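You operate a simulated robot arm through the tools that you are given. There is no shell and no other tool. Be economical: measure what you need, move in short steps, check, and stop when the job is done.

The job below is to be done with a simulated robot arm. You get a single attempt, and the scene is never put back.

JOB
Press the pin home in the green block and put the block back.
Fine: use the pin press; raise the ram before the press tray comes out.
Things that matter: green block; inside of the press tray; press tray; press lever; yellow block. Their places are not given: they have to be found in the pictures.

Only the result counts: the job must be done as asked and must still hold three seconds after the hand-in. Knocking over, shifting, dropping, spilling or breaking anything else fails it.

ROBOT AND FRAMES
A 6-joint arm with a two-finger parallel gripper, fixed in place. Base frame: the origin is at the foot of the arm, x ahead of it, y to its left, z up; the work surface is at about z = 6. Readings come in mm, degrees, newtons and seconds.
With the tool pointing down near the work surface it reaches from about 140 to 580 mm from the base axis. Its first joint turns from -66.0 to 66.0 degrees. Payload 2.1 kg.
The tool frame sits at the grasp point between the pads (the TCP): z along the fingers, y along the line on which they close. The tips reach 30 mm beyond it. Largest opening 94 mm; finger width 28, thickness 10; the body of the gripper, 50 by 96 mm, starts 55 mm behind the TCP.
Orientation is that of the tool frame in the base frame, as a unit quaternion [w, x, y, z]. With the fingers straight down and closing along the base's y, the tool's x points along the base's -x, its y along +y and its z along -z.

CONTROLS
- The arm moves only by the tool play_rows. Its argument "plan" is text: rows parted by semicolons, each of 7 numbers parted by spaces: the turn, a rotation vector about the base's x, y, z in degrees, then the shift along the base's x, y, z in mm, then the opening, from 0 (shut) to 1 (fully open). In form: wx wy wz dx dy dz hand; .... A call has 1 to 12 rows; each row shifts and turns the commanded pose from where the row before left it. Each row takes 0.2 s and may step no farther than 50 mm and 8.6 degrees from the row before; otherwise, or with a gripper value out of range, the whole call is refused. Where a pose cannot be reached the arm comes as near as it can. A force on the tool above 90 N (or 10 N above the force at the start of the call, whichever is more), or a blocked arm, ends the call early, and 0.2 s more pass. Each finger travels about 72 mm/s and halts on what it meets, pressing with about 22 N; the grip force reading is that of the motor and also rises with nothing between the fingers. The clock runs only during rows and for 0.2 s after the last one: add rows that do not move to give the fingers time. It gives the time, the measured TCP pose, the force on the tool (base axes), the opening and the grip force at its end, in the units of the frame above (readings bear some noise).
- Cameras (640 x 400 px; columns grow to the right, rows downward): "scene" is fixed at [54.8, -364.7, 511.9]; the picture's right is [0.78, -0.63, 0.00], its down [-0.26, -0.32, -0.91] and it looks along [0.57, 0.71, -0.41] (base axes); focal length 314 px, centre (320, 200). "wrist" rides on the gripper at [-37, 0, -58] in the tool frame; the picture's right is [0.00, -1.00, 0.00], its down [0.97, 0.00, -0.24] and it looks along [0.24, 0.00, 0.97] (tool axes); focal length 218 px, centre (320, 200).
- grab_frame(camera): a new picture of that camera. No time passes.
- probe_pixels(camera, pixels): for up to 12 pixels [column, row] of the newest picture of that camera ("zoom" is the newest enlarged one), the place [x, y, z] in the base frame of the surface seen there, good to about 2 mm, but the place of the scene camera against the robot may be out by one fixed shift of up to 18 mm in any direction. No time passes.
- zoom(camera, box): a new picture of the part [left, top, right, bottom] of that camera's present view, enlarged. No time passes.
- finish_job(): hands the job in; it is judged then, once.

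Keep the steps short. Do not move on a guess: measure, check each grasp and each placing, and mend mistakes. In all there are 80 turns and 34 pictures (those below and enlarged ones count). Leave the gripper open and the arm clear of the work at the hand-in unless told otherwise, and finish with a single line.

The tools are called after "Call:" as name(argument=value, ...) on one line, values as JSON. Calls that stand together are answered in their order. play_rows: Moves the arm, as the interface text tells. Its arguments: {"type":"object","properties":{"plan":{"type":"string"}},"required":["plan"]} The other tools are called the same way: grab_frame (camera) takes a picture; probe_pixels (camera, pixels) gives the place of the surface under pixels of a picture; zoom (camera, box) takes an enlarged picture of a part of a camera's view; finish_job () hands the job in.

At the start:

```text
clock: 0.0
tool_pos: [247.4, 80.3, 370.8]
ee_rot: [0.0, 0.0, 1.0, 0.001]
contact_force: [-0.4, 0.0, -0.3]
finger_gap: 93.9
grasp_force: 0.1
```

scene: 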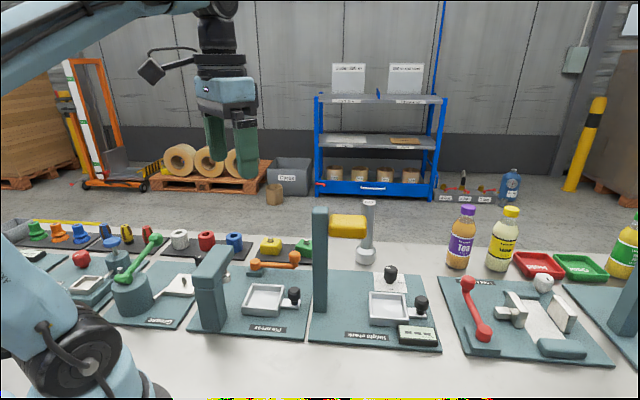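
wrist: 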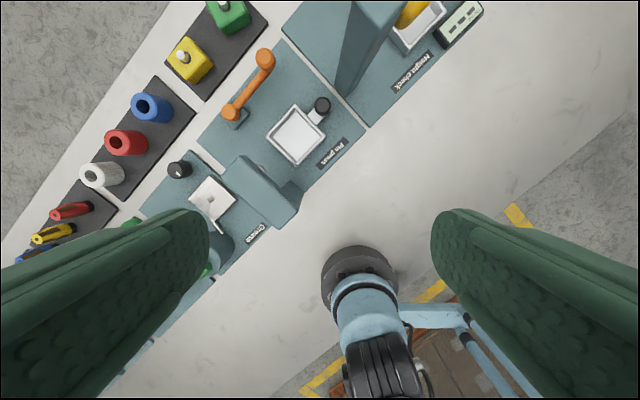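

I see the pin press (column, tray at about (263,300), orange lever at about (275,262)) and the green and yellow blocks behind it. I'll zoom in on both cameras.

Call:
zoom(camera="scene", box=[180, 220, 340, 350])

Call:
zoom(camera="wrist", box=[140, 0, 400, 180])

```text
3.08 times, centred on (260, 285) of scene
```

zoom: 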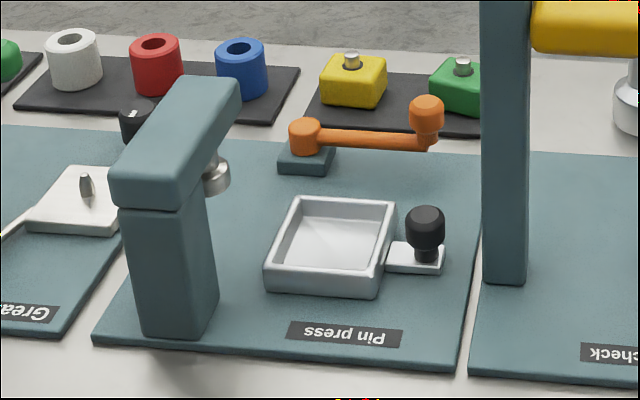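

```text
2.22 times, centred on (270, 90) of wrist
```

zoom: 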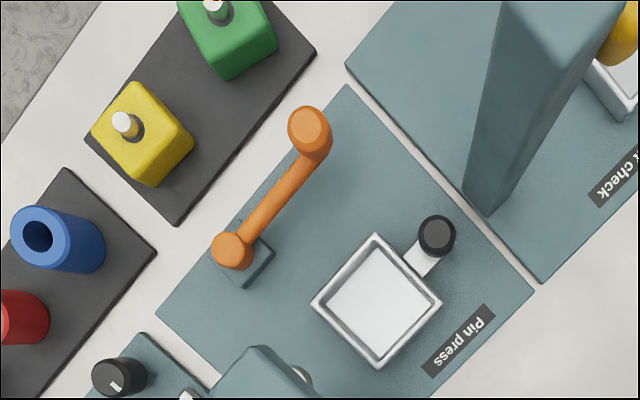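

Now measuring block, lever, tray, handle and head positions in the enlarged wrist view.

Call:
probe_pixels(camera="zoom", pixels=[[232, 248], [308, 125], [275, 190], [248, 272], [376, 300], [375, 238], [315, 303], [376, 365], [438, 303], [437, 232], [424, 262], [260, 370]])

Call:
probe_pixels(camera="zoom", pixels=[[215, 8], [228, 30], [197, 40], [265, 20], [228, 75], [124, 120], [150, 120], [300, 60], [175, 215], [340, 100], [525, 295], [165, 315]])

Call:
probe_pixels(camera="scene", pixels=[[295, 236], [295, 244], [268, 240], [287, 255], [256, 265], [262, 298], [286, 291], [233, 279], [210, 262], [226, 246], [203, 285], [233, 266]])

```text
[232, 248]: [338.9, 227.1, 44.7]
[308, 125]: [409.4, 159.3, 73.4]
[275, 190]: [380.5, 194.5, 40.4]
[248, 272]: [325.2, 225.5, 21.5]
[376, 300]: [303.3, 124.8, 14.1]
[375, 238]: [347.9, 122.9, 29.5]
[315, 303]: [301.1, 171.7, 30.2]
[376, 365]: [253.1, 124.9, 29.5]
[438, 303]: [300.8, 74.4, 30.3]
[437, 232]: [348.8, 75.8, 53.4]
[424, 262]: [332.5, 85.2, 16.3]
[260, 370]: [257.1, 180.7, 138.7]
```

```text
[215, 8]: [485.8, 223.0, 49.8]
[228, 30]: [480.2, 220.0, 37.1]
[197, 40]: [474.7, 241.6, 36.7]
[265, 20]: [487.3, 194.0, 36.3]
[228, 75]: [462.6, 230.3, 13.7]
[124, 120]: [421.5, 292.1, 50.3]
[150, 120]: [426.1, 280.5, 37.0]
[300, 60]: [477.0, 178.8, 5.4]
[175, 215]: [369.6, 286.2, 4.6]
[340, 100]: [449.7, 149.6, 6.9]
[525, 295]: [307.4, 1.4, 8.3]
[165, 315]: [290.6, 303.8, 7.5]
```

```text
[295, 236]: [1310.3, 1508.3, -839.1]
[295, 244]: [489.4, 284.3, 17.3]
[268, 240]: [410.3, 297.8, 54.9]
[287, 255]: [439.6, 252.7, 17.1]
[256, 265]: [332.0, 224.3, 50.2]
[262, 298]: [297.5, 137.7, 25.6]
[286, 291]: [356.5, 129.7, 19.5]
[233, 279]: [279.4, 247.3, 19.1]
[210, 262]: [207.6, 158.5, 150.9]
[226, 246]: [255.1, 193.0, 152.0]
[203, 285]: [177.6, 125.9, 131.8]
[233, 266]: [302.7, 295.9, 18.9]
```

Geometry so far: the press axes are at 45° to the base. Tray centre is about (301,123), its knob is at (349,76), and it slides toward (-,+) under the head. The green block is at about (485,223). I'll turn -45° and move over the green block for a closer look.

Call:
play_rows(plan="0 0 -7.5 40 20 -25 1; 0 0 -7.5 40 20 -25 1; 0 0 -7.5 40 20 -25 1; 0 0 -7.5 40 20 -25 1; 0 0 -7.5 35 25 -25 1; 0 0 -7.5 15 20 -20 1; 0 0 0 0 0 0 1")

Call:
grab_frame(camera="wrist")

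```text
refused: row 1 steps farther than a row can; nothing moved
```

```text
29 pictures are left
```

wrist: 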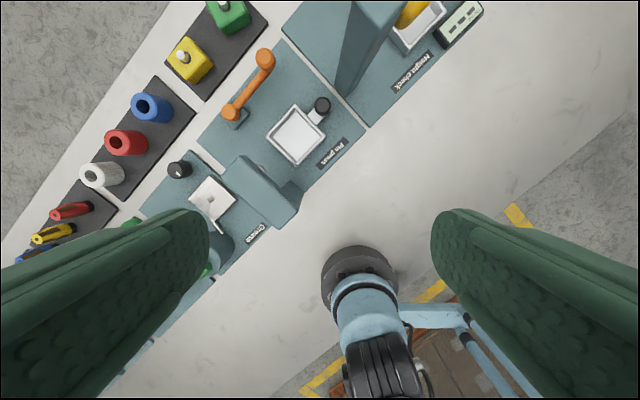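

The step was 51 mm, just over the limit, so I'll use shorter ones.

Call:
play_rows(plan="0 0 -7.5 35 18 -20 1; 0 0 -7.5 35 18 -20 1; 0 0 -7.5 35 18 -20 1; 0 0 -7.5 35 18 -20 1; 0 0 -7.5 35 18 -20 1; 0 0 -7.5 35 18 -20 1; 0 0 0 0 0 -20 1; 0 0 0 0 0 0 1")

Call:
grab_frame(camera="wrist")

```text
clock: 1.8
tool_pos: [455.2, 187.6, 229.1]
ee_rot: [0.0, 0.382, 0.924, 0.001]
contact_force: [0.2, -0.2, 0.4]
finger_gap: 93.8
grasp_force: 0.0
```

```text
28 pictures are left
```

wrist: 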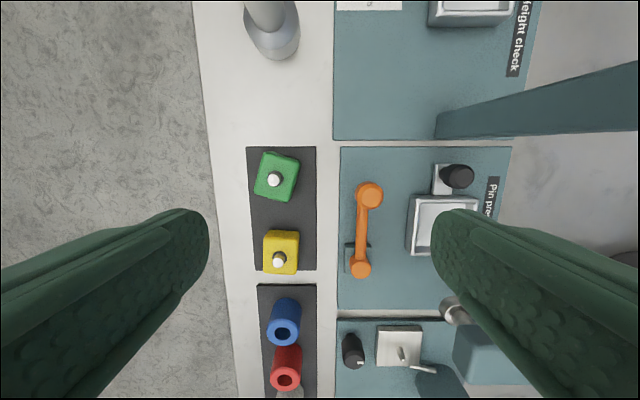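

The green block sits at around (277,176) and is rotated a little relative to its mat. I'll zoom in on it.

Call:
zoom(camera="wrist", box=[237, 140, 333, 200])

Call:
zoom(camera="wrist", box=[330, 140, 522, 260])

```text
6.67 times, centred on (285, 170) of wrist
```

zoom: 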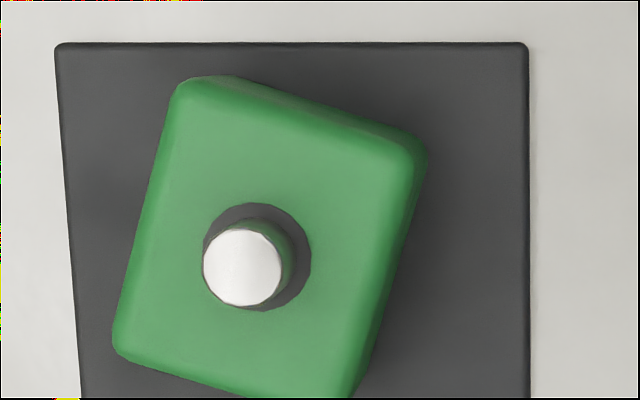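

```text
3.33 times, centred on (426, 200) of wrist
```

zoom: 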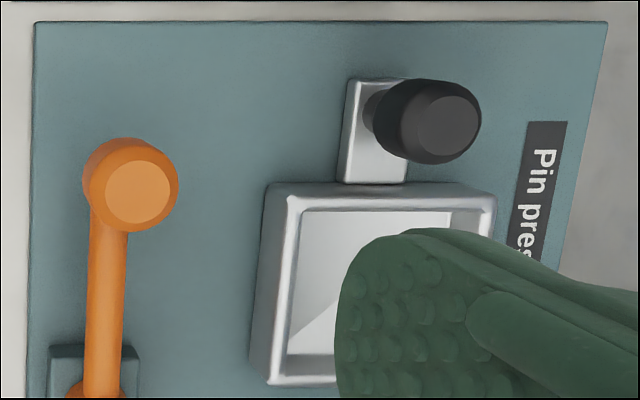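

Next I'll probe the block's top corners and faces, the mat, and the inside edges of the tray.

Call:
probe_pixels(camera="wrist", pixels=[[264.5, 154], [298, 163.5], [256, 191.5], [288.5, 198.5], [273, 180], [281, 158], [260, 172], [294, 180], [272, 195.5], [250, 180], [283.5, 181], [297, 185]])

Call:
probe_pixels(camera="zoom", pixels=[[280, 190], [292, 200], [308, 214], [318, 225], [486, 196], [475, 206], [447, 220], [275, 375], [290, 355], [290, 280], [308, 280], [420, 235]])

```text
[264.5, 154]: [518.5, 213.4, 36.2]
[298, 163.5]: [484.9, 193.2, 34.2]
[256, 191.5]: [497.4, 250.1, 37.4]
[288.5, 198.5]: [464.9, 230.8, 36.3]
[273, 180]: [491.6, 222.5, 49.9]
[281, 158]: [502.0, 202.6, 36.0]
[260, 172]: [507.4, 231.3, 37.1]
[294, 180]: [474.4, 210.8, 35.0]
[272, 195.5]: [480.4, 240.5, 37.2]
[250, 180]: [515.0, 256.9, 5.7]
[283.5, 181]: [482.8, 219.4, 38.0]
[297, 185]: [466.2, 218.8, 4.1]
```

```text
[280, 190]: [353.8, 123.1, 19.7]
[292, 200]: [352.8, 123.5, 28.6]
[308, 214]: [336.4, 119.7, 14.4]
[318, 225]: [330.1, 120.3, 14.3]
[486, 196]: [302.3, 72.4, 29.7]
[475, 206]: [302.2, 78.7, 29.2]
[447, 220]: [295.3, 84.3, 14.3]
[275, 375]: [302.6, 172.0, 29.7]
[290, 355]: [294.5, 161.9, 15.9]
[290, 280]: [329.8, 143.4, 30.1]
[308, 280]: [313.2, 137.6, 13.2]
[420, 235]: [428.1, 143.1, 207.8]
```

The green block's top is about 40 × 43 mm, centred at (491.5,222.2), top z 37, with the pin top at 50. Its narrow direction lies at about 31°. I'll go above it, turning another -14°, and stop at z ≈ 110 to check.

Call:
play_rows(plan="0 0 -7 18 17 -20 1; 0 0 -7 18.2 17.4 -20 1; 0 0 0 0 0 -35 0.8; 0 0 0 0 0 -35 0.8; 0 0 0 0 0 0 0.8")

Call:
grab_frame(camera="wrist")

```text
clock: 3.0
tool_pos: [494.2, 221.7, 120.1]
ee_rot: [0.0, 0.493, 0.87, 0.001]
contact_force: [-0.1, -0.4, 0.7]
finger_gap: 75.4
grasp_force: 0.0
```

```text
25 pictures are left
```

wrist: 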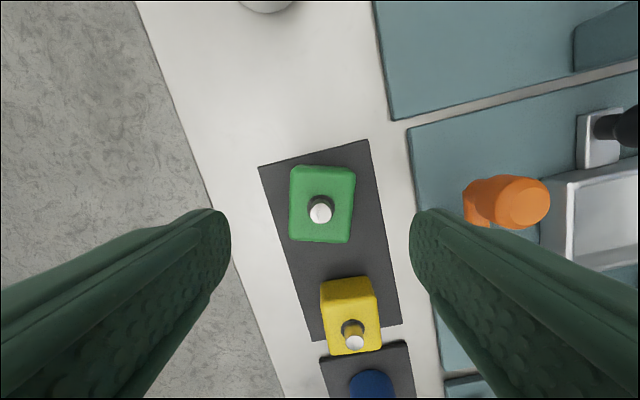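

The gripper is centred over the block and the tilt is small. I'll probe the block again from here for an accurate alignment.

Call:
probe_pixels(camera="wrist", pixels=[[294, 171], [353, 174], [291, 235], [347, 239], [294, 205], [350, 205], [322, 174], [318, 237], [322, 212], [280, 200], [365, 205]])

```text
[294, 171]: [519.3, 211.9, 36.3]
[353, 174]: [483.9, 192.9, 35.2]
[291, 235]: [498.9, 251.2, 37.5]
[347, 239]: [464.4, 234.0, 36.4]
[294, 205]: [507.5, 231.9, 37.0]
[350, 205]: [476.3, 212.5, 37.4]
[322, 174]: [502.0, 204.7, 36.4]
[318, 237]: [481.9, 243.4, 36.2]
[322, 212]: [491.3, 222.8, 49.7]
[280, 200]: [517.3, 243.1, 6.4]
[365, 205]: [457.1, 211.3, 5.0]
```

The block angle is about 27°, so I'll turn 3.8° further, shift (-2.6,+0.8), and descend to TCP z ≈ 55. That keeps the tips high enough to clear the tray rim later.

Call:
play_rows(plan="0 0 -3.8 -2.4 0.8 -20 0.8; 0 0 0 0 0 -25 0.8; 0 0 0 0 0 -20 0.8; 0 0 0 0 0 0 0.8")

```text
clock: 4.0
tool_pos: [493.6, 222.3, 58.7]
ee_rot: [0.0, 0.521, 0.853, 0.0]
contact_force: [0.0, 0.2, 0.5]
finger_gap: 75.2
grasp_force: 0.1
```

Call:
play_rows(plan="0 0 0 0 0 0 0.8; 0 0 0 0 0 0 0.8")

Call:
grab_frame(camera="wrist")

```text
clock: 4.6
tool_pos: [492.2, 222.0, 59.3]
ee_rot: [0.0, 0.522, 0.853, 0.0]
contact_force: [0.7, -0.1, 0.3]
finger_gap: 75.2
grasp_force: 0.0
```

```text
24 pictures are left
```

wrist: 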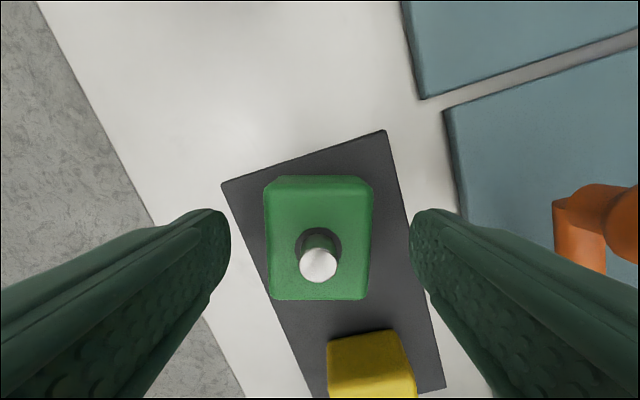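

The block is square between the fingers. I'll lower 4 mm, close, and wait.

Call:
play_rows(plan="0 0 0 0 0 -4 0.8; 0 0 0 0 0 0 0.8; 0 0 0 0 0 0 0.35; 0 0 0 0 0 0 0.35; 0 0 0 0 0 0 0.35; 0 0 0 0 0 0 0.35")

```text
clock: 6.0
tool_pos: [492.2, 222.3, 54.1]
ee_rot: [0.0, 0.521, 0.854, 0.001]
contact_force: [-0.2, 0.1, -0.3]
finger_gap: 43.1
grasp_force: 22.2
```

It's gripped at 43.1 mm with 22 N. I'll lift and check.

Call:
play_rows(plan="0 0 0 0 0 15 0.35; 0 0 0 0 0 30 0.35; 0 0 0 0 0 40 0.35; 0 0 0 0 0 0 0.35")

Call:
grab_frame(camera="wrist")

```text
clock: 7.0
tool_pos: [492.7, 221.3, 138.1]
ee_rot: [0.001, 0.521, 0.854, 0.001]
contact_force: [0.0, -0.3, 0.3]
finger_gap: 32.8
grasp_force: 0.1
```

```text
23 pictures are left
```

wrist: 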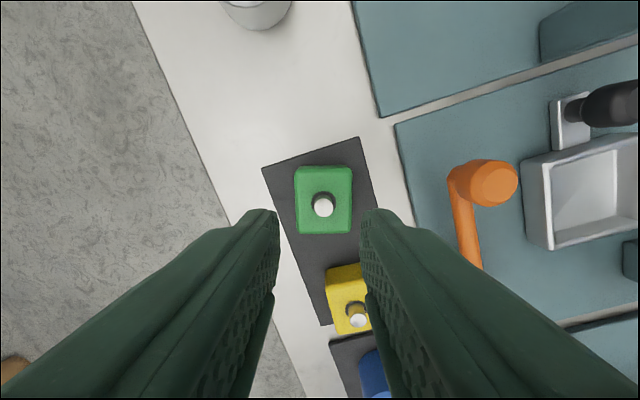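

The grip slipped: the gap reads 32.8 and the block is still on its mat, so 13 mm of overlap was too little. I'll check that the block hasn't moved.

Call:
probe_pixels(camera="wrist", pixels=[[298, 171], [349, 171], [298, 230], [349, 230], [323, 205], [323, 225], [310, 180], [286, 200]])

```text
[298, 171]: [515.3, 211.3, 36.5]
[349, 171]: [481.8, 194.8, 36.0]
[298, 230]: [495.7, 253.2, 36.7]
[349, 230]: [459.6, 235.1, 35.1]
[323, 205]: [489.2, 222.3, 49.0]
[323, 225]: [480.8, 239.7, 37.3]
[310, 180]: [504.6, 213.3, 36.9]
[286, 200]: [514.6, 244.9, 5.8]
```

The block is still upright, at about (489.5,222.8). I'll try again with a deeper grip at TCP z ≈ 46, opening first.

Call:
play_rows(plan="0 0 0 -2 1 0 0.8; 0 0 0 0 0 0 0.8; 0 0 0 0 0 -45 0.8; 0 0 0 0 0 -35 0.8; 0 0 0 0 0 -12 0.8; 0 0 0 0 0 0 0.8; 0 0 0 0 0 0 0.3; 0 0 0 0 0 0 0.3; 0 0 0 0 0 0 0.3; 0 0 0 0 0 0 0.3")

Call:
play_rows(plan="0 0 0 0 0 3 0.3; 0 0 0 0 0 4 0.3; 0 0 0 0 0 5 0.3; 0 0 0 0 0 0 0.3")

```text
clock: 9.2
tool_pos: [491.3, 223.9, 46.9]
ee_rot: [0.001, 0.521, 0.854, 0.001]
contact_force: [-0.2, -0.4, 0.0]
finger_gap: 43.4
grasp_force: 21.9
```

```text
clock: 10.2
tool_pos: [489.2, 225.5, 59.3]
ee_rot: [0.001, 0.521, 0.853, 0.001]
contact_force: [0.3, 0.0, -0.6]
finger_gap: 43.4
grasp_force: 22.6
```

The gap still reads 43.4. I'll lift more and look.

Call:
play_rows(plan="0 0 0 0 0 10 0.3; 0 0 0 0 0 10 0.3; 0 0 0 0 0 0 0.3")

Call:
grab_frame(camera="wrist")

```text
clock: 11.0
tool_pos: [490.3, 226.4, 77.9]
ee_rot: [0.001, 0.521, 0.853, 0.001]
contact_force: [0.6, 0.2, -1.0]
finger_gap: 43.2
grasp_force: 21.9
```

```text
22 pictures are left
```

wrist: 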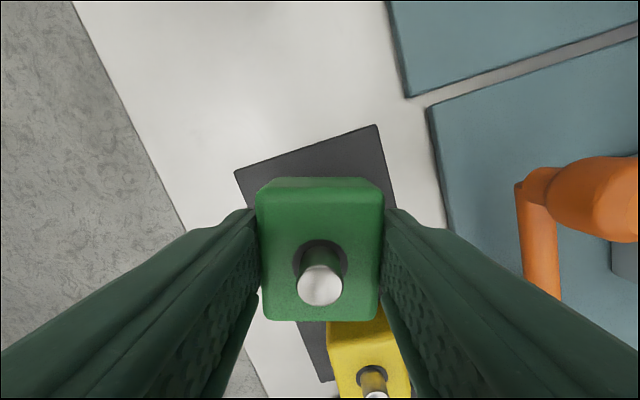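

It's held. Probing the block in the hand gives its offset from the TCP.

Call:
probe_pixels(camera="wrist", pixels=[[320, 288], [264, 195], [374, 195], [270, 312], [370, 312], [320, 195], [320, 310], [320, 183]])

Call:
play_rows(plan="0 0 0 0 0 20 0.3; 0 0 0 0 0 25 0.3; 0 0 0 0 0 0 0.3; 0 0 0 0 0 0 0.3")

```text
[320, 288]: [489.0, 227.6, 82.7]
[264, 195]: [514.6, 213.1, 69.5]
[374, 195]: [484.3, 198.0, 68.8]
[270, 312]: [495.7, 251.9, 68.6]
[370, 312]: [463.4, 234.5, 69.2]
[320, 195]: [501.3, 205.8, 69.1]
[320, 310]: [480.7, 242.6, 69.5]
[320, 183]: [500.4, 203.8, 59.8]
```

```text
clock: 12.0
tool_pos: [488.3, 225.2, 123.6]
ee_rot: [-0.001, 0.521, 0.854, 0.001]
contact_force: [-0.3, 0.8, -1.6]
finger_gap: 43.6
grasp_force: 21.7
```

The block is centred on the TCP, with its bottom 40 mm below it. I'll raise, then carry it over the lever to above the tray, turning +17.8°.

Call:
play_rows(plan="0 0 0 0 0 25 0.3; 0 0 3 -31 -17 5 0.3; 0 0 3 -31 -17 0 0.3; 0 0 3 -31 -17 0 0.3; 0 0 3 -31 -17 0 0.3; 0 0 3 -31 -17 0 0.3; 0 0 2.8 -31 -17 0 0.3; 0 0 0 0 0 0 0.3; 0 0 0 0 0 0 0.3")

Call:
grab_frame(camera="wrist")

Call:
zoom(camera="scene", box=[180, 190, 340, 350])

```text
clock: 14.0
tool_pos: [302.7, 123.6, 151.8]
ee_rot: [0.0, 0.382, 0.924, 0.001]
contact_force: [-0.1, -0.2, -0.7]
finger_gap: 43.4
grasp_force: 22.4
```

```text
21 pictures are left
```

wrist: 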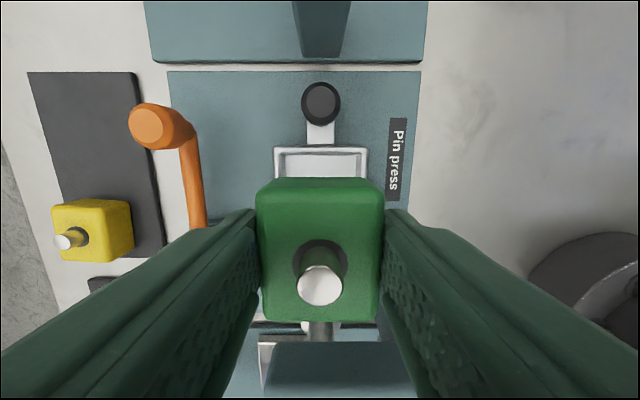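

```text
2.50 times, centred on (260, 270) of scene
```

zoom: 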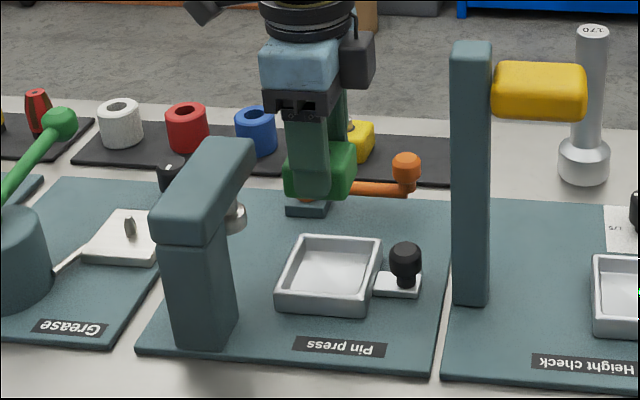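

I'll probe the tray rim, handle knob, head front and ram from here.

Call:
probe_pixels(camera="wrist", pixels=[[275, 149], [366, 149], [320, 149], [283, 157], [289, 170], [357, 170], [282, 170], [361, 170], [320, 97], [318, 328], [335, 346], [320, 130]])

Call:
probe_pixels(camera="zoom", pixels=[[308, 237], [380, 240], [278, 304], [366, 312], [404, 250], [235, 215], [238, 228], [205, 235], [250, 145], [406, 160], [406, 180], [330, 275]])

```text
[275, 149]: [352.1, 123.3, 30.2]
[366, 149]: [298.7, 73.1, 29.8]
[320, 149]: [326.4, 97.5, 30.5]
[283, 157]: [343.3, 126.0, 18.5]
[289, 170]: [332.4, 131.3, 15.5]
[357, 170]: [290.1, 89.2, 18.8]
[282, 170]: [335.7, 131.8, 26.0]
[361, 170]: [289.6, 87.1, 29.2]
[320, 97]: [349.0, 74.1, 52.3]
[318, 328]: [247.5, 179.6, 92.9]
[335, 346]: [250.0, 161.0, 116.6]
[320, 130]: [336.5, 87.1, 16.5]
```

```text
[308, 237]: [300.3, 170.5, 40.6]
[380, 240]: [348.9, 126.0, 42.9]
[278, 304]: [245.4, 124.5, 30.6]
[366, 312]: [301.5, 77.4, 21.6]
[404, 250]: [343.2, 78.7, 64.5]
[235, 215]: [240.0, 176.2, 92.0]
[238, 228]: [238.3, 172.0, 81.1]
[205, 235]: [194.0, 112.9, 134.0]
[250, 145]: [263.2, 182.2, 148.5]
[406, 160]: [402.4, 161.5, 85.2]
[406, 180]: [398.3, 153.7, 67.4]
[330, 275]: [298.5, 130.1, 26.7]
```

Before releasing, I'll look at the fingertip profile and the block in the hand. The tray leaves only about 10 mm on each side of the block.

Call:
zoom(camera="scene", box=[240, 190, 290, 290])

Call:
zoom(camera="wrist", box=[220, 130, 420, 340])

```text
4.00 times, centred on (265, 240) of scene
```

zoom: 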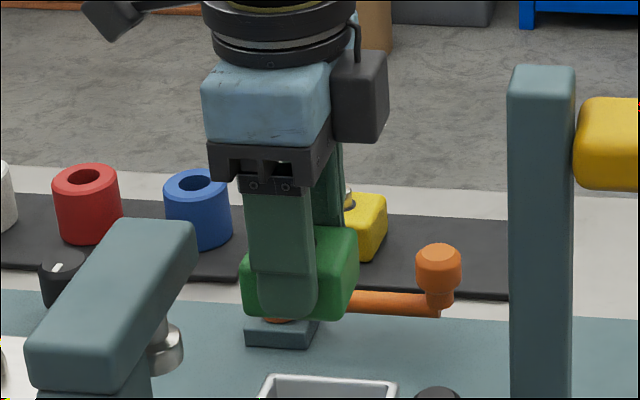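

```text
1.90 times, centred on (320, 235) of wrist
```

zoom: 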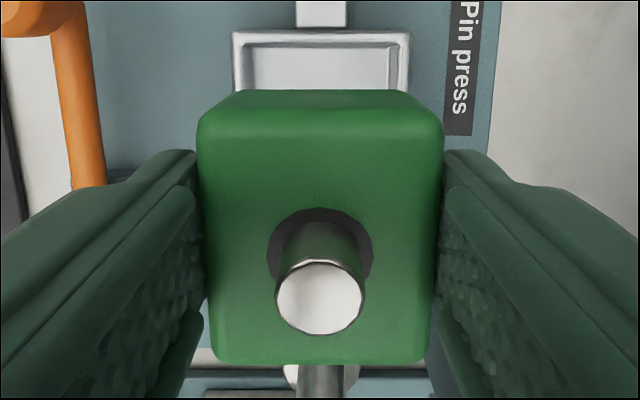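

The fingertips won't go down inside the tray walls, so I'll lower until they're just above the rim (TCP z ≈ 62). I'll check there before releasing; the block will drop a few mm into the tray.

Call:
play_rows(plan="0 0 0 0 0 -30 0.3; 0 0 0 0 0 -30 0.3; 0 0 0 0 0 -20 0.3; 0 0 0 0 0 -8 0.3; 0 0 0 0 0 0 0.3; 0 0 0 0 0 0 0.3")

Call:
zoom(camera="scene", box=[220, 240, 316, 325])

```text
clock: 15.4
tool_pos: [301.9, 120.3, 63.4]
ee_rot: [0.0, 0.383, 0.924, 0.001]
contact_force: [-0.2, -0.4, -0.6]
finger_gap: 43.4
grasp_force: 22.0
```

```text
4.71 times, centred on (268, 282) of scene
```

zoom: 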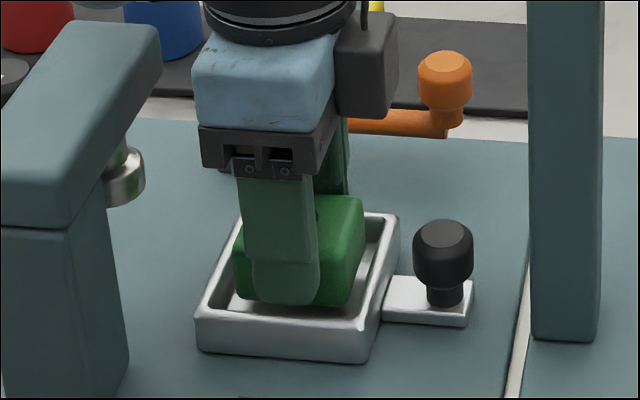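

The fingertip looks like it sits inside the rim. I'll lower gently in 2 mm steps; the force stop will end the call on contact.

Call:
play_rows(plan="0 0 0 0 1 -2 0.3; 0 0 0 0 0 -2 0.3; 0 0 0 0 0 0 0.3")

Call:
play_rows(plan="0 0 0 0 0 -1.5 0.3; 0 0 0 0 0 0 0.3")

```text
clock: 16.2
tool_pos: [303.7, 123.7, 61.1]
ee_rot: [-0.001, 0.382, 0.924, 0.0]
contact_force: [-10.0, -6.5, 41.2]
finger_gap: 43.0
grasp_force: 22.0
```

```text
clock: 16.6
tool_pos: [303.1, 123.1, 60.7]
ee_rot: [0.0, 0.383, 0.924, 0.0]
contact_force: [-4.7, -2.9, 33.1]
finger_gap: 43.3
grasp_force: 22.1
stopped in row 2: the force on the tool passed its limit (the readings are from after the stop); the commanded pose is now the measured one
```

The fingertips are touching the rim, at TCP z ≈ 61. I'll back up 2 mm and release.

Call:
play_rows(plan="0 0 0 0 0 2 0.3; 0 0 0 0 0 0 0.3; 0 0 0 0 0 0 0.65; 0 0 0 0 0 0 0.65; 0 0 0 0 0 0 0.65")

Call:
grab_frame(camera="wrist")

```text
clock: 17.8
tool_pos: [304.0, 122.9, 62.6]
ee_rot: [0.0, 0.383, 0.924, 0.0]
contact_force: [0.5, 0.2, 0.2]
finger_gap: 60.8
grasp_force: 0.0
```

```text
16 pictures are left
```

wrist: 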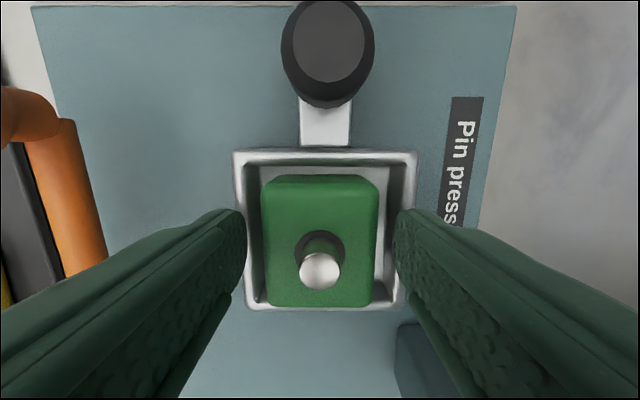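

The block is seated in the tray. I'll test now whether it can be re-gripped from above the rim with a slow lift, because I'll need that later.

Call:
play_rows(plan="0 0 0 0 0 -1 0.65; 0 0 0 0 0 0 0.3; 0 0 0 0 0 0 0.3; 0 0 0 0 0 0 0.3; 0 0 0 0 0 1 0.3; 0 0 0 0 0 1.5 0.3; 0 0 0 0 0 2 0.3; 0 0 0 0 0 2.5 0.3; 0 0 0 0 0 2.5 0.3; 0 0 0 0 0 0 0.3")

Call:
grab_frame(camera="wrist")

```text
clock: 20.0
tool_pos: [304.9, 125.5, 71.0]
ee_rot: [0.0, 0.382, 0.924, -0.001]
contact_force: [-0.5, -0.1, -1.2]
finger_gap: 43.4
grasp_force: 22.2
```

```text
15 pictures are left
```

wrist: 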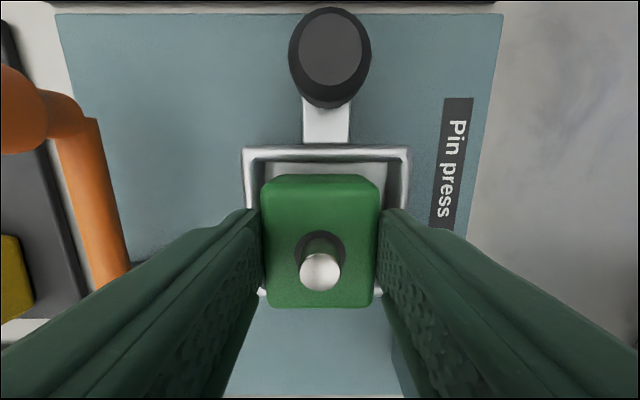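

The slow lift holds (gap 43.4). I'll set it back down, nudged slightly toward the tray centre, release, and rise clear.

Call:
play_rows(plan="0 0 0 1 -1.5 -3 0.3; 0 0 0 0 0 -4 0.3; 0 0 0 0 0 -1.5 0.3; 0 0 0 0 0 0 0.3; 0 0 0 0 0 0 0.65; 0 0 0 0 0 0 0.65; 0 0 0 0 0 0 0.65; 0 0 0 0 0 30 0.65; 0 0 0 0 0 40 0.65; 0 0 0 0 0 40 0.8; 0 0 0 0 0 0 0.8")

Call:
grab_frame(camera="wrist")

```text
clock: 22.4
tool_pos: [305.6, 121.9, 172.6]
ee_rot: [0.0, 0.382, 0.924, 0.0]
contact_force: [0.5, -0.8, -0.1]
finger_gap: 75.3
grasp_force: 0.1
```

```text
14 pictures are left
```

wrist: 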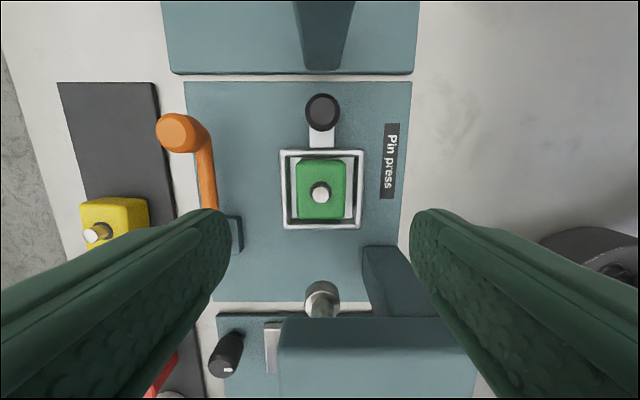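

The block is seated well. I'll probe the knob, pin, tray, ram and head edges to work out the push.

Call:
probe_pixels(camera="wrist", pixels=[[322, 108], [322, 122], [320, 195], [282, 152], [362, 152], [288, 228], [358, 228], [322, 286], [322, 300], [300, 320], [175, 132], [233, 222]])

```text
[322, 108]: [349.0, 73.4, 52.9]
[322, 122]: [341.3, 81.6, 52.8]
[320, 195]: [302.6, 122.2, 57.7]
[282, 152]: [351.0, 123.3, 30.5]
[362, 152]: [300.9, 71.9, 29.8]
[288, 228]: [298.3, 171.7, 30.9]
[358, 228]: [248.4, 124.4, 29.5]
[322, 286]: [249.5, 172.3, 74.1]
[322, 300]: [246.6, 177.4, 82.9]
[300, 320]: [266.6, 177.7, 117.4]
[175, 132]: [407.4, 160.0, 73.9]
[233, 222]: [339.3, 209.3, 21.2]
```

Next I'll check where the height-check post stands relative to the handle, since the gripper's camera side faces it.

Call:
probe_pixels(camera="wrist", pixels=[[305, 66], [340, 66], [322, 60], [322, 30], [322, 5], [322, 80], [298, 40], [350, 40]])

Call:
probe_pixels(camera="scene", pixels=[[320, 209], [313, 212], [325, 212], [318, 300], [313, 250]])

```text
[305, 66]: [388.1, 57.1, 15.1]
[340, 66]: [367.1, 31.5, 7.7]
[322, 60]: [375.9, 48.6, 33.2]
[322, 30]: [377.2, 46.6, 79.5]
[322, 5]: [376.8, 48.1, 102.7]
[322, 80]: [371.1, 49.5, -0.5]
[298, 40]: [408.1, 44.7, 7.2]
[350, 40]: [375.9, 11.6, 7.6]
```

```text
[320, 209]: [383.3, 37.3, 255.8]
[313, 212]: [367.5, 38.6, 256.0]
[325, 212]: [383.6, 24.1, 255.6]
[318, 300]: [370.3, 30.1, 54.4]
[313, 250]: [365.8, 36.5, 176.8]
```

The post front is only 38 mm beyond the knob, so I'll tilt the gripper 25° with its top leaning toward the head. That way its camera side clears the post. I'll tilt here first, then move above the knob.

Call:
play_rows(plan="-4.42 -4.42 0 0 0 0 0.6; -4.42 -4.42 0 0 0 0 0.6; -4.42 -4.42 0 0 0 0 0.6; -4.42 -4.42 0 0 0 0 0.6; 0 0 0 14 -16 -15 0.6; 0 0 0 14 -16 -15 0.6; 0 0 0 15 -16 -15 0.6; 0 0 0 0 0 0 0.6; 0 0 0 0 0 0 0.6")

Call:
grab_frame(camera="wrist")

Call:
zoom(camera="scene", box=[200, 160, 360, 330])

```text
clock: 24.4
tool_pos: [348.2, 74.2, 126.4]
ee_rot: [0.2, 0.373, 0.902, -0.083]
contact_force: [0.7, -0.4, 0.3]
finger_gap: 56.3
grasp_force: 0.0
```

```text
13 pictures are left
```

wrist: 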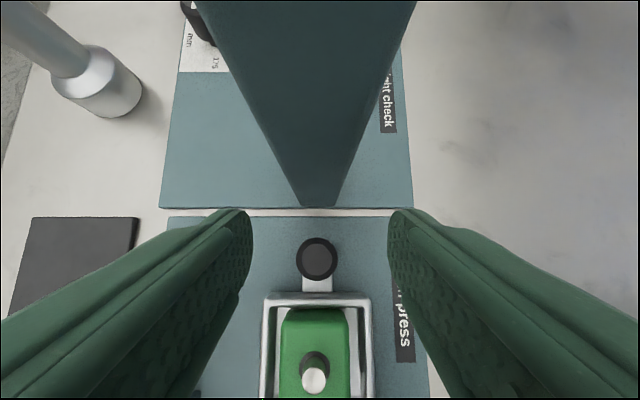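

```text
2.35 times, centred on (280, 245) of scene
```

zoom: 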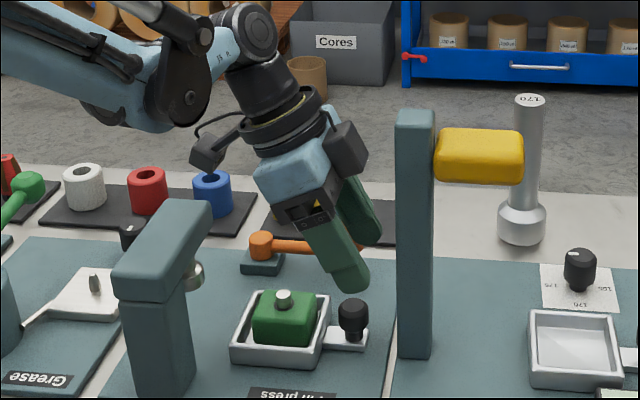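

The tilt clears the post and the knob is centred between the fingers at about (317,258). I'll descend to TCP z ≈ 57 and close on the knob.

Call:
play_rows(plan="0 0 0 0 0 -25 0.6; 0 0 0 0 0 -25 0.6; 0 0 0 0 0 -15 0.6; 0 0 0 0 0 -4 0.6; 0 0 0 0 0 0 0.6; 0 0 0 0 0 0 0.1; 0 0 0 0 0 0 0.1; 0 0 0 0 0 0 0.1; 0 0 0 0 0 0 0.1")

Call:
grab_frame(camera="wrist")

```text
clock: 25.0
tool_pos: [345.7, 73.1, 84.0]
ee_rot: [0.191, 0.374, 0.904, -0.083]
contact_force: [-0.8, -13.5, 50.4]
finger_gap: 56.4
grasp_force: 0.0
stopped in row 3: the force on the tool passed its limit (the readings are from after the stop); the commanded pose is now the measured one
```

```text
11 pictures are left
```

wrist: 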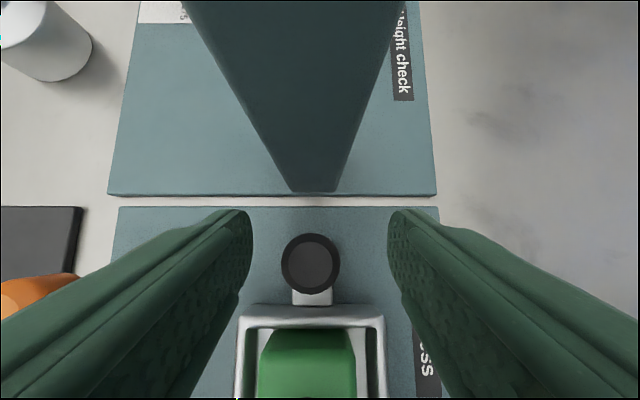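

It touched at z 84, before the fingers reached the knob. I'll look for what's touching; I suspect the wrist box against the press head.

Call:
zoom(camera="scene", box=[190, 190, 340, 320])

```text
3.08 times, centred on (265, 255) of scene
```

zoom: 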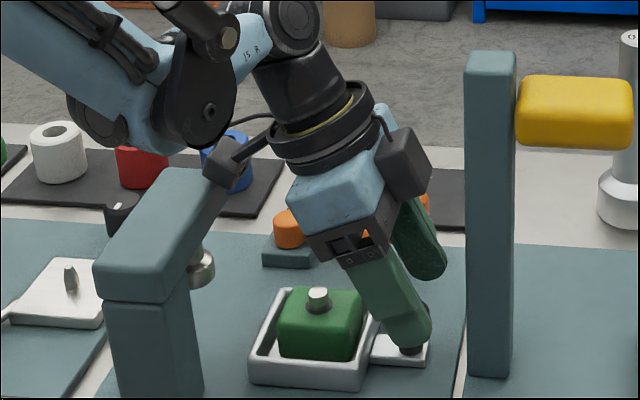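

It's confirmed: the dark wrist box at about (225,165) is resting on the press head. I'll back up and probe the wrist parts to choose a better orientation.

Call:
probe_pixels(camera="zoom", pixels=[[428, 150], [430, 165], [410, 196], [395, 185], [385, 130], [222, 165], [210, 170], [222, 148], [240, 152], [232, 180], [150, 230], [470, 200]])

Call:
play_rows(plan="0 0 0 0 0 15 0.6; 0 0 0 0 0 25 0.6; 0 0 0 0 0 0 0.6")

```text
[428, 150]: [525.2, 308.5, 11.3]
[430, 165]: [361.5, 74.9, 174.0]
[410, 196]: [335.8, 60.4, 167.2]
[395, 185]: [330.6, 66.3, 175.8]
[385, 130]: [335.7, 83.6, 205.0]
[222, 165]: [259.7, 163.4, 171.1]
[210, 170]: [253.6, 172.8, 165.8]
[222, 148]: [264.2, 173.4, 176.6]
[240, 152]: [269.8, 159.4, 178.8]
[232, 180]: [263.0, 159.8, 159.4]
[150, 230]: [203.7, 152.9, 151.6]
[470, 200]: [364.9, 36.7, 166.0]
```

```text
clock: 25.8
tool_pos: [346.9, 73.5, 121.7]
ee_rot: [0.191, 0.373, 0.904, -0.083]
contact_force: [-0.5, 0.1, 0.2]
finger_gap: 56.5
grasp_force: 0.1
```

The parts are now located: at about 11° tilt, with the TCP 4 mm short of the knob centre and a higher grip (z ≈ 64), both the post and the head clear. I'll reduce the tilt by 13°, shift, descend in small steps and grip.

Call:
play_rows(plan="0 0 0 -1.2 3.3 0 0.6; 4.6 4.6 0 0 0 0 0.6; 4.6 4.6 0 0 0 0 0.6; 0 0 0 0 0 -20 0.6; 0 0 0 0 0 -20 0.6; 0 0 0 0 0 -12 0.6; 0 0 0 0 0 -5 0.6; 0 0 0 0 0 0 0.6")

Call:
grab_frame(camera="wrist")

```text
clock: 27.6
tool_pos: [343.6, 75.1, 66.1]
ee_rot: [0.089, 0.379, 0.92, -0.04]
contact_force: [0.1, 0.4, 0.0]
finger_gap: 56.2
grasp_force: 0.1
```

```text
9 pictures are left
```

wrist: 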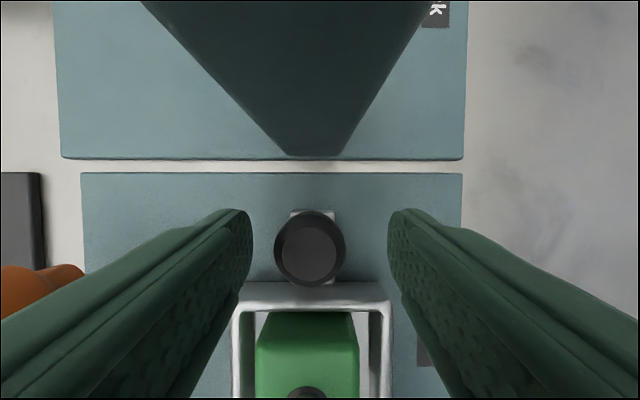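

It's clear of everything, with the knob between the fingers at about (310,250). I'll make small shifts and grip.

Call:
play_rows(plan="0 0 0 1.6 1.6 -3 0.6; 0 0 0 0 0 0 0.6; 0 0 0 0 0 0 0.05; 0 0 0 0 0 0 0.05; 0 0 0 0 0 0 0.05; 0 0 0 0 0 0 0.05")

```text
clock: 29.0
tool_pos: [346.5, 78.3, 62.9]
ee_rot: [0.088, 0.38, 0.92, -0.037]
contact_force: [15.8, 16.1, -9.7]
finger_gap: 27.4
grasp_force: 44.9
```

The knob is gripped (gap 27.4). The tool feels a push toward +u, so I'll relieve 1.5 mm that way and slide 10 mm toward the head.

Call:
play_rows(plan="0 0 0 1 1 0 0.05; 0 0 0 -2.5 2.5 0 0.05; 0 0 0 -2.5 2.5 0 0.05; 0 0 0 -2.5 2.5 0 0.05; 0 0 0 0 0 0 0.05")

```text
clock: 30.2
tool_pos: [338.6, 84.6, 65.6]
ee_rot: [0.087, 0.38, 0.92, -0.04]
contact_force: [7.6, 8.0, -34.0]
finger_gap: 27.4
grasp_force: 45.1
```

It's sliding. I'll bring the tool upright while continuing, and ease z down 1 mm.

Call:
play_rows(plan="2.6 2.6 0 -2.5 2.5 -1 0.05; 2.6 2.6 0 -2.5 2.5 0 0.05; 2.3 2.3 0 -2.5 2.5 0 0.05; 0 0 0 -2.5 2.5 0 0.05; 0 0 0 0 0 0 0.05")

```text
clock: 31.4
tool_pos: [329.3, 96.4, 62.9]
ee_rot: [0.001, 0.383, 0.924, -0.007]
contact_force: [-17.2, -15.7, 35.1]
finger_gap: 27.4
grasp_force: 44.7
```

The tool is upright at v ≈ 165. I'll continue sliding.

Call:
play_rows(plan="0 0 0 -4 3 0.8 0.05; 0 0 0 -4 4 0 0.05; 0 0 0 -4 4 0 0.05; 0 0 0 -4 4 0 0.05; 0 0 0 -4 4 0 0.05; 0 0 0 -4 4 0 0.05; 0 0 0 0 0 0 0.05")

Call:
zoom(camera="scene", box=[180, 190, 330, 340])

```text
clock: 33.0
tool_pos: [306.1, 119.7, 63.2]
ee_rot: [0.003, 0.381, 0.925, -0.003]
contact_force: [-2.9, -1.9, 11.5]
finger_gap: 27.4
grasp_force: 45.3
```

```text
2.67 times, centred on (255, 265) of scene
```

zoom: 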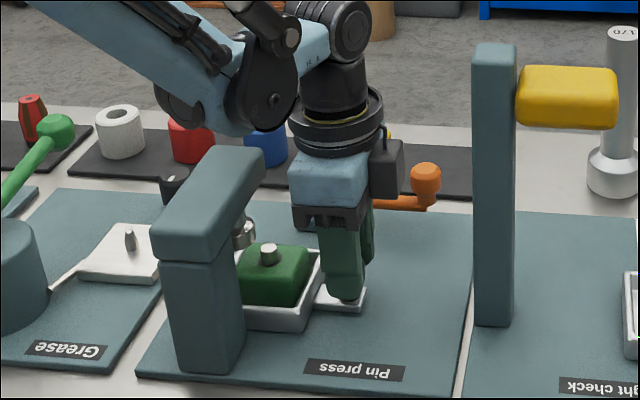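

The tray moves well, with the block aboard. I'll continue about 24 mm to the stop.

Call:
play_rows(plan="0 0 0 -3 3 0 0.05; 0 0 0 -3 3 0 0.05; 0 0 0 -3 3 0 0.05; 0 0 0 -3 3 0 0.05; 0 0 0 -3 3 0 0.05; 0 0 0 -2 2 0 0.05; 0 0 0 0 0 0 0.05")

```text
clock: 34.6
tool_pos: [290.3, 134.2, 62.4]
ee_rot: [0.004, 0.382, 0.924, -0.005]
contact_force: [4.0, -13.5, 23.8]
finger_gap: 27.3
grasp_force: 44.7
```

Call:
play_rows(plan="0 0 0 -1.5 1.5 0 0.05; 0 0 0 -1.5 1.5 0 0.05; 0 0 0 0 0 0 0.05; 0 0 0 0 0 0 0.05")

```text
clock: 35.6
tool_pos: [287.5, 136.9, 62.5]
ee_rot: [0.008, 0.382, 0.924, -0.007]
contact_force: [27.2, -22.8, -5.8]
finger_gap: 27.1
grasp_force: 44.8
```

The resistance has risen to about 35 N along the slide, so this is the end stop. I'll relax 1 mm, release, move off and look.

Call:
play_rows(plan="0 0 0 0.5 -0.5 0 0.05; 0 0 0 0 0 0 0.5; 0 0 0 0 0 0 0.5; 0 0 0 0 0 0 0.5; 0 0 0 0 0 30 0.5; 0 0 0 7 -7 40 0.5; 0 0 0 7 -7 40 0.5; 0 0 0 7 -7 20 0.5; 0 0 0 0 0 0 0.5")

Call:
grab_frame(camera="wrist")

```text
clock: 37.6
tool_pos: [307.7, 119.8, 194.7]
ee_rot: [0.003, 0.381, 0.925, -0.004]
contact_force: [-0.5, -0.3, -0.6]
finger_gap: 47.1
grasp_force: 0.1
```

```text
7 pictures are left
```

wrist: 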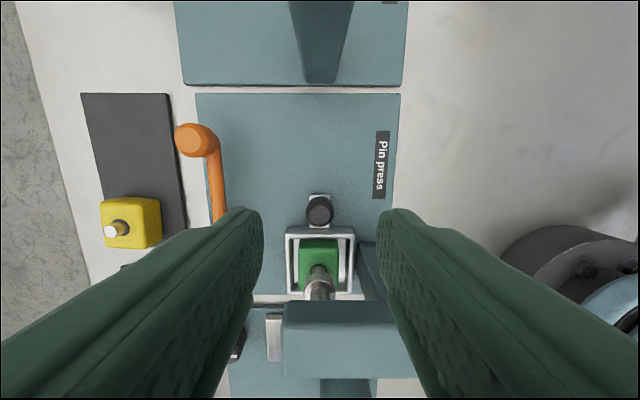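

The tray appears to be under the ram. I'll probe the tray, block, ram and lever.

Call:
probe_pixels(camera="wrist", pixels=[[287, 230], [352, 230], [320, 206], [318, 245], [320, 266], [320, 285], [190, 138], [183, 132], [210, 150], [217, 180], [219, 205], [206, 133]])

```text
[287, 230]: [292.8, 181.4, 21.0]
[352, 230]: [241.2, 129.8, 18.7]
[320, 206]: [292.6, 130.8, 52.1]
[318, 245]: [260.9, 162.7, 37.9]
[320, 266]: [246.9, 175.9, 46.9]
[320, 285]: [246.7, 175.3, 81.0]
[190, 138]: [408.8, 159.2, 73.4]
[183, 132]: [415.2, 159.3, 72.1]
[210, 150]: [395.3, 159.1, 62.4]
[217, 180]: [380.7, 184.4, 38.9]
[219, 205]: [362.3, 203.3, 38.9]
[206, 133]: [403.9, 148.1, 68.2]
```

The tray is home: travel is about 82 mm and the pin is under the ram axis. The lever knob is at (408.5,159), top z 73, on what looks like a vertical pivot at (339,227). I'll move over it, descend and grip it.

Call:
play_rows(plan="0 0 0 33 13 -10 0.6; 0 0 0 34 13 -10 0.6; 0 0 0 34 13.5 -15 0.6; 0 0 0 0 0 -30 0.6; 0 0 0 0 0 -30 0.6; 0 0 0 0 0 -20 0.6; 0 0 0 0 0 -6 0.6; 0 0 0 0 0 0 0.6; 0 0 0 0 0 0 0.6")

Call:
grab_frame(camera="wrist")

```text
clock: 39.6
tool_pos: [407.3, 156.4, 72.6]
ee_rot: [0.003, 0.38, 0.925, -0.003]
contact_force: [-0.4, -0.3, 0.3]
finger_gap: 56.5
grasp_force: 0.0
```

```text
6 pictures are left
```

wrist: 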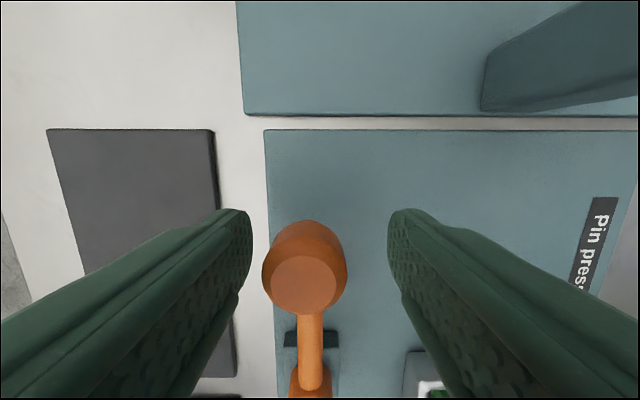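

The knob is between the fingers, about 4 mm toward the left one. I'll re-centre and close.

Call:
play_rows(plan="0 0 0 2.8 2.8 0 0.6; 0 0 0 0 0 0 0.6; 0 0 0 0 0 0 0.2; 0 0 0 0 0 0 0.2; 0 0 0 0 0 0 0.2; 0 0 0 0 0 0 0.2")

```text
clock: 41.0
tool_pos: [411.2, 160.2, 73.4]
ee_rot: [0.002, 0.381, 0.925, -0.004]
contact_force: [1.4, 0.5, -0.5]
finger_gap: 26.7
grasp_force: 45.0
```

Gripped (26.7 mm). I'll test which way it swings with 4 mm toward -u.

Call:
play_rows(plan="0 0 0 -1.4 -1.4 0 0.2; 0 0 0 -1.4 -1.4 0 0.2; 0 0 0 0 0 0 0.2")

```text
clock: 41.8
tool_pos: [409.5, 157.7, 73.0]
ee_rot: [0.004, 0.381, 0.924, -0.004]
contact_force: [7.0, -0.5, 25.9]
finger_gap: 27.2
grasp_force: 45.0
```

There's little lateral resistance, so I'll go a bit further.

Call:
play_rows(plan="0 0 0 -1.5 -1.5 0 0.2; 0 0 0 -1.5 -1.5 0 0.2; 0 0 0 -1.5 -1.5 0 0.2; 0 0 0 0 0 0 0.2")

```text
clock: 42.8
tool_pos: [404.0, 152.8, 72.9]
ee_rot: [0.004, 0.381, 0.925, -0.004]
contact_force: [5.5, 0.0, 20.0]
finger_gap: 27.1
grasp_force: 45.6
```

It swings freely toward -u at a radius of about 97.5 mm around (339,226). I'll follow the arc without turning the tool, in small steps.

Call:
play_rows(plan="0 0 0 -3.7 -3 0 0.2; 0 0 0 -3.7 -3 0 0.2; 0 0 0 -4.3 -2.8 0 0.2; 0 0 0 -4.3 -2.7 0 0.2; 0 0 0 -4.5 -2.4 0 0.2; 0 0 0 -4.6 -2.3 0 0.2; 0 0 0 0 0 0 0.2")

```text
clock: 44.4
tool_pos: [377.6, 137.7, 72.5]
ee_rot: [0.003, 0.381, 0.925, -0.004]
contact_force: [3.6, 2.3, -4.2]
finger_gap: 27.5
grasp_force: 45.1
```

It's following freely. I'll continue the arc to about -78°.

Call:
play_rows(plan="0 0 0 -4.8 -1.8 0 0.2; 0 0 0 -4.8 -1.8 0 0.2; 0 0 0 -4.9 -1.4 0 0.2; 0 0 0 -4.9 -1.3 0 0.2; 0 0 0 0 0 0 0.2")

Call:
zoom(camera="scene", box=[180, 220, 320, 340])

```text
clock: 45.5
tool_pos: [373.9, 136.2, 72.2]
ee_rot: [0.025, 0.38, 0.924, 0.019]
contact_force: [9.3, 2.5, -2.4]
finger_gap: 27.2
grasp_force: 45.2
stopped in row 5: the force on the tool passed its limit (the readings are from after the stop); the commanded pose is now the measured one
```

```text
3.33 times, centred on (250, 280) of scene
```

zoom: 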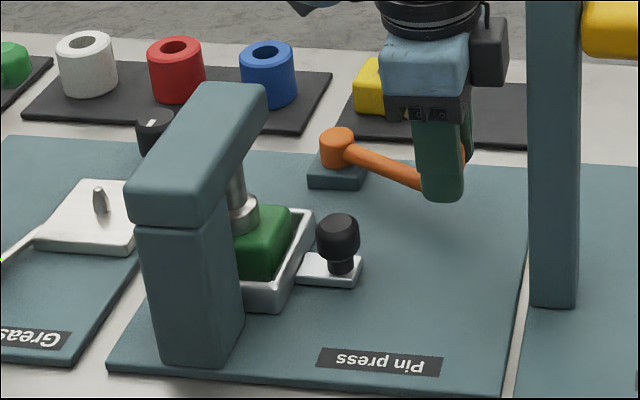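

The ram has come down and the lever stopped with resistance after a swing of about 25°. I'll check the ram's height against the block top by probing this picture.

Call:
probe_pixels(camera="zoom", pixels=[[243, 222], [243, 205], [255, 218], [250, 228], [270, 215], [285, 208], [262, 240], [270, 212], [240, 195], [338, 218], [290, 215], [265, 225]])

```text
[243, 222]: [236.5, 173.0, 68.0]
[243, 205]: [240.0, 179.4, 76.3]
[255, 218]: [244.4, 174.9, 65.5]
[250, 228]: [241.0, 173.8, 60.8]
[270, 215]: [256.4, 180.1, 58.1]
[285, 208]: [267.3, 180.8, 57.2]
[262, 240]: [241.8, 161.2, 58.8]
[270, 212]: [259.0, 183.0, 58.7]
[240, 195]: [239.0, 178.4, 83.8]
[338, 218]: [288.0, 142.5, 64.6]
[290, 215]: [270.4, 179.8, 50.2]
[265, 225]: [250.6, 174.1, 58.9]
```

The ram bottom is at about the block-top level. I'll take one close zoom to see whether there's any gap.

Call:
zoom(camera="scene", box=[222, 252, 262, 292])

```text
10.00 times, centred on (242, 272) of scene
```

zoom: 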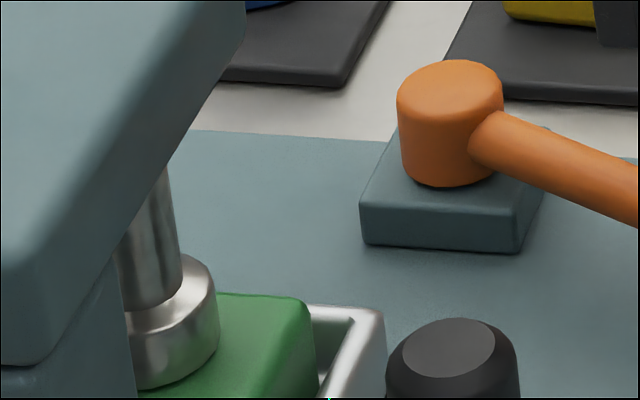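

Call:
probe_pixels(camera="zoom", pixels=[[165, 383], [165, 393], [190, 374], [205, 362], [190, 384], [215, 365], [217, 325], [225, 345], [250, 350], [150, 380]])

```text
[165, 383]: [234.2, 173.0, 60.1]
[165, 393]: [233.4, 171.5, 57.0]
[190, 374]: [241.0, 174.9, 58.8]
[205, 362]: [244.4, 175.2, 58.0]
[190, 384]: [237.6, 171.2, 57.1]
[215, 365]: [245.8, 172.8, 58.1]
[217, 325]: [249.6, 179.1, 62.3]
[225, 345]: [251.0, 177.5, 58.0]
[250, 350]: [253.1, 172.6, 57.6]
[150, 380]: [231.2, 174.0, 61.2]
```

The ram seems bottomed on the block. I'll give one more controlled push along the arc to be sure the stop is firm, and dwell briefly.

Call:
play_rows(plan="0 0 0 -2.5 -1 0 0.2; 0 0 0 -2.5 -1 0 0.2; 0 0 0 0 0 0 0.2; 0 0 0 0 0 0 0.2")

```text
clock: 46.5
tool_pos: [372.2, 136.9, 74.2]
ee_rot: [0.031, 0.379, 0.924, 0.027]
contact_force: [54.6, 35.6, -21.1]
finger_gap: 27.6
grasp_force: 44.7
```

The stop is firm (65 N with almost no movement), so the pin is home. Now I'll swing the lever back along the arc to raise the ram.

Call:
play_rows(plan="0 0 0 5 2 0 0.2; 0 0 0 6.7 2.8 0 0.2; 0 0 0 6.4 3.3 0 0.2; 0 0 0 6.2 3.9 0 0.2; 0 0 0 5.8 4.2 0 0.2; 0 0 0 5.6 4.6 0 0.2; 0 0 0 5.1 5.1 0 0.2; 0 0 0 0 0 0 0.2; 0 0 0 0 0 0 0.2")

```text
clock: 48.5
tool_pos: [408.5, 160.8, 73.3]
ee_rot: [0.026, 0.381, 0.924, 0.017]
contact_force: [3.8, -9.1, 17.9]
finger_gap: 27.1
grasp_force: 45.2
```

Call:
play_rows(plan="0 0 0 1.4 1.4 0 0.2; 0 0 0 1 1 0 0.2; 0 0 0 0 0 0 0.2")

```text
clock: 49.2
tool_pos: [409.1, 160.3, 73.9]
ee_rot: [0.022, 0.381, 0.924, 0.014]
contact_force: [-24.7, -25.7, -0.8]
finger_gap: 27.1
grasp_force: 45.2
```

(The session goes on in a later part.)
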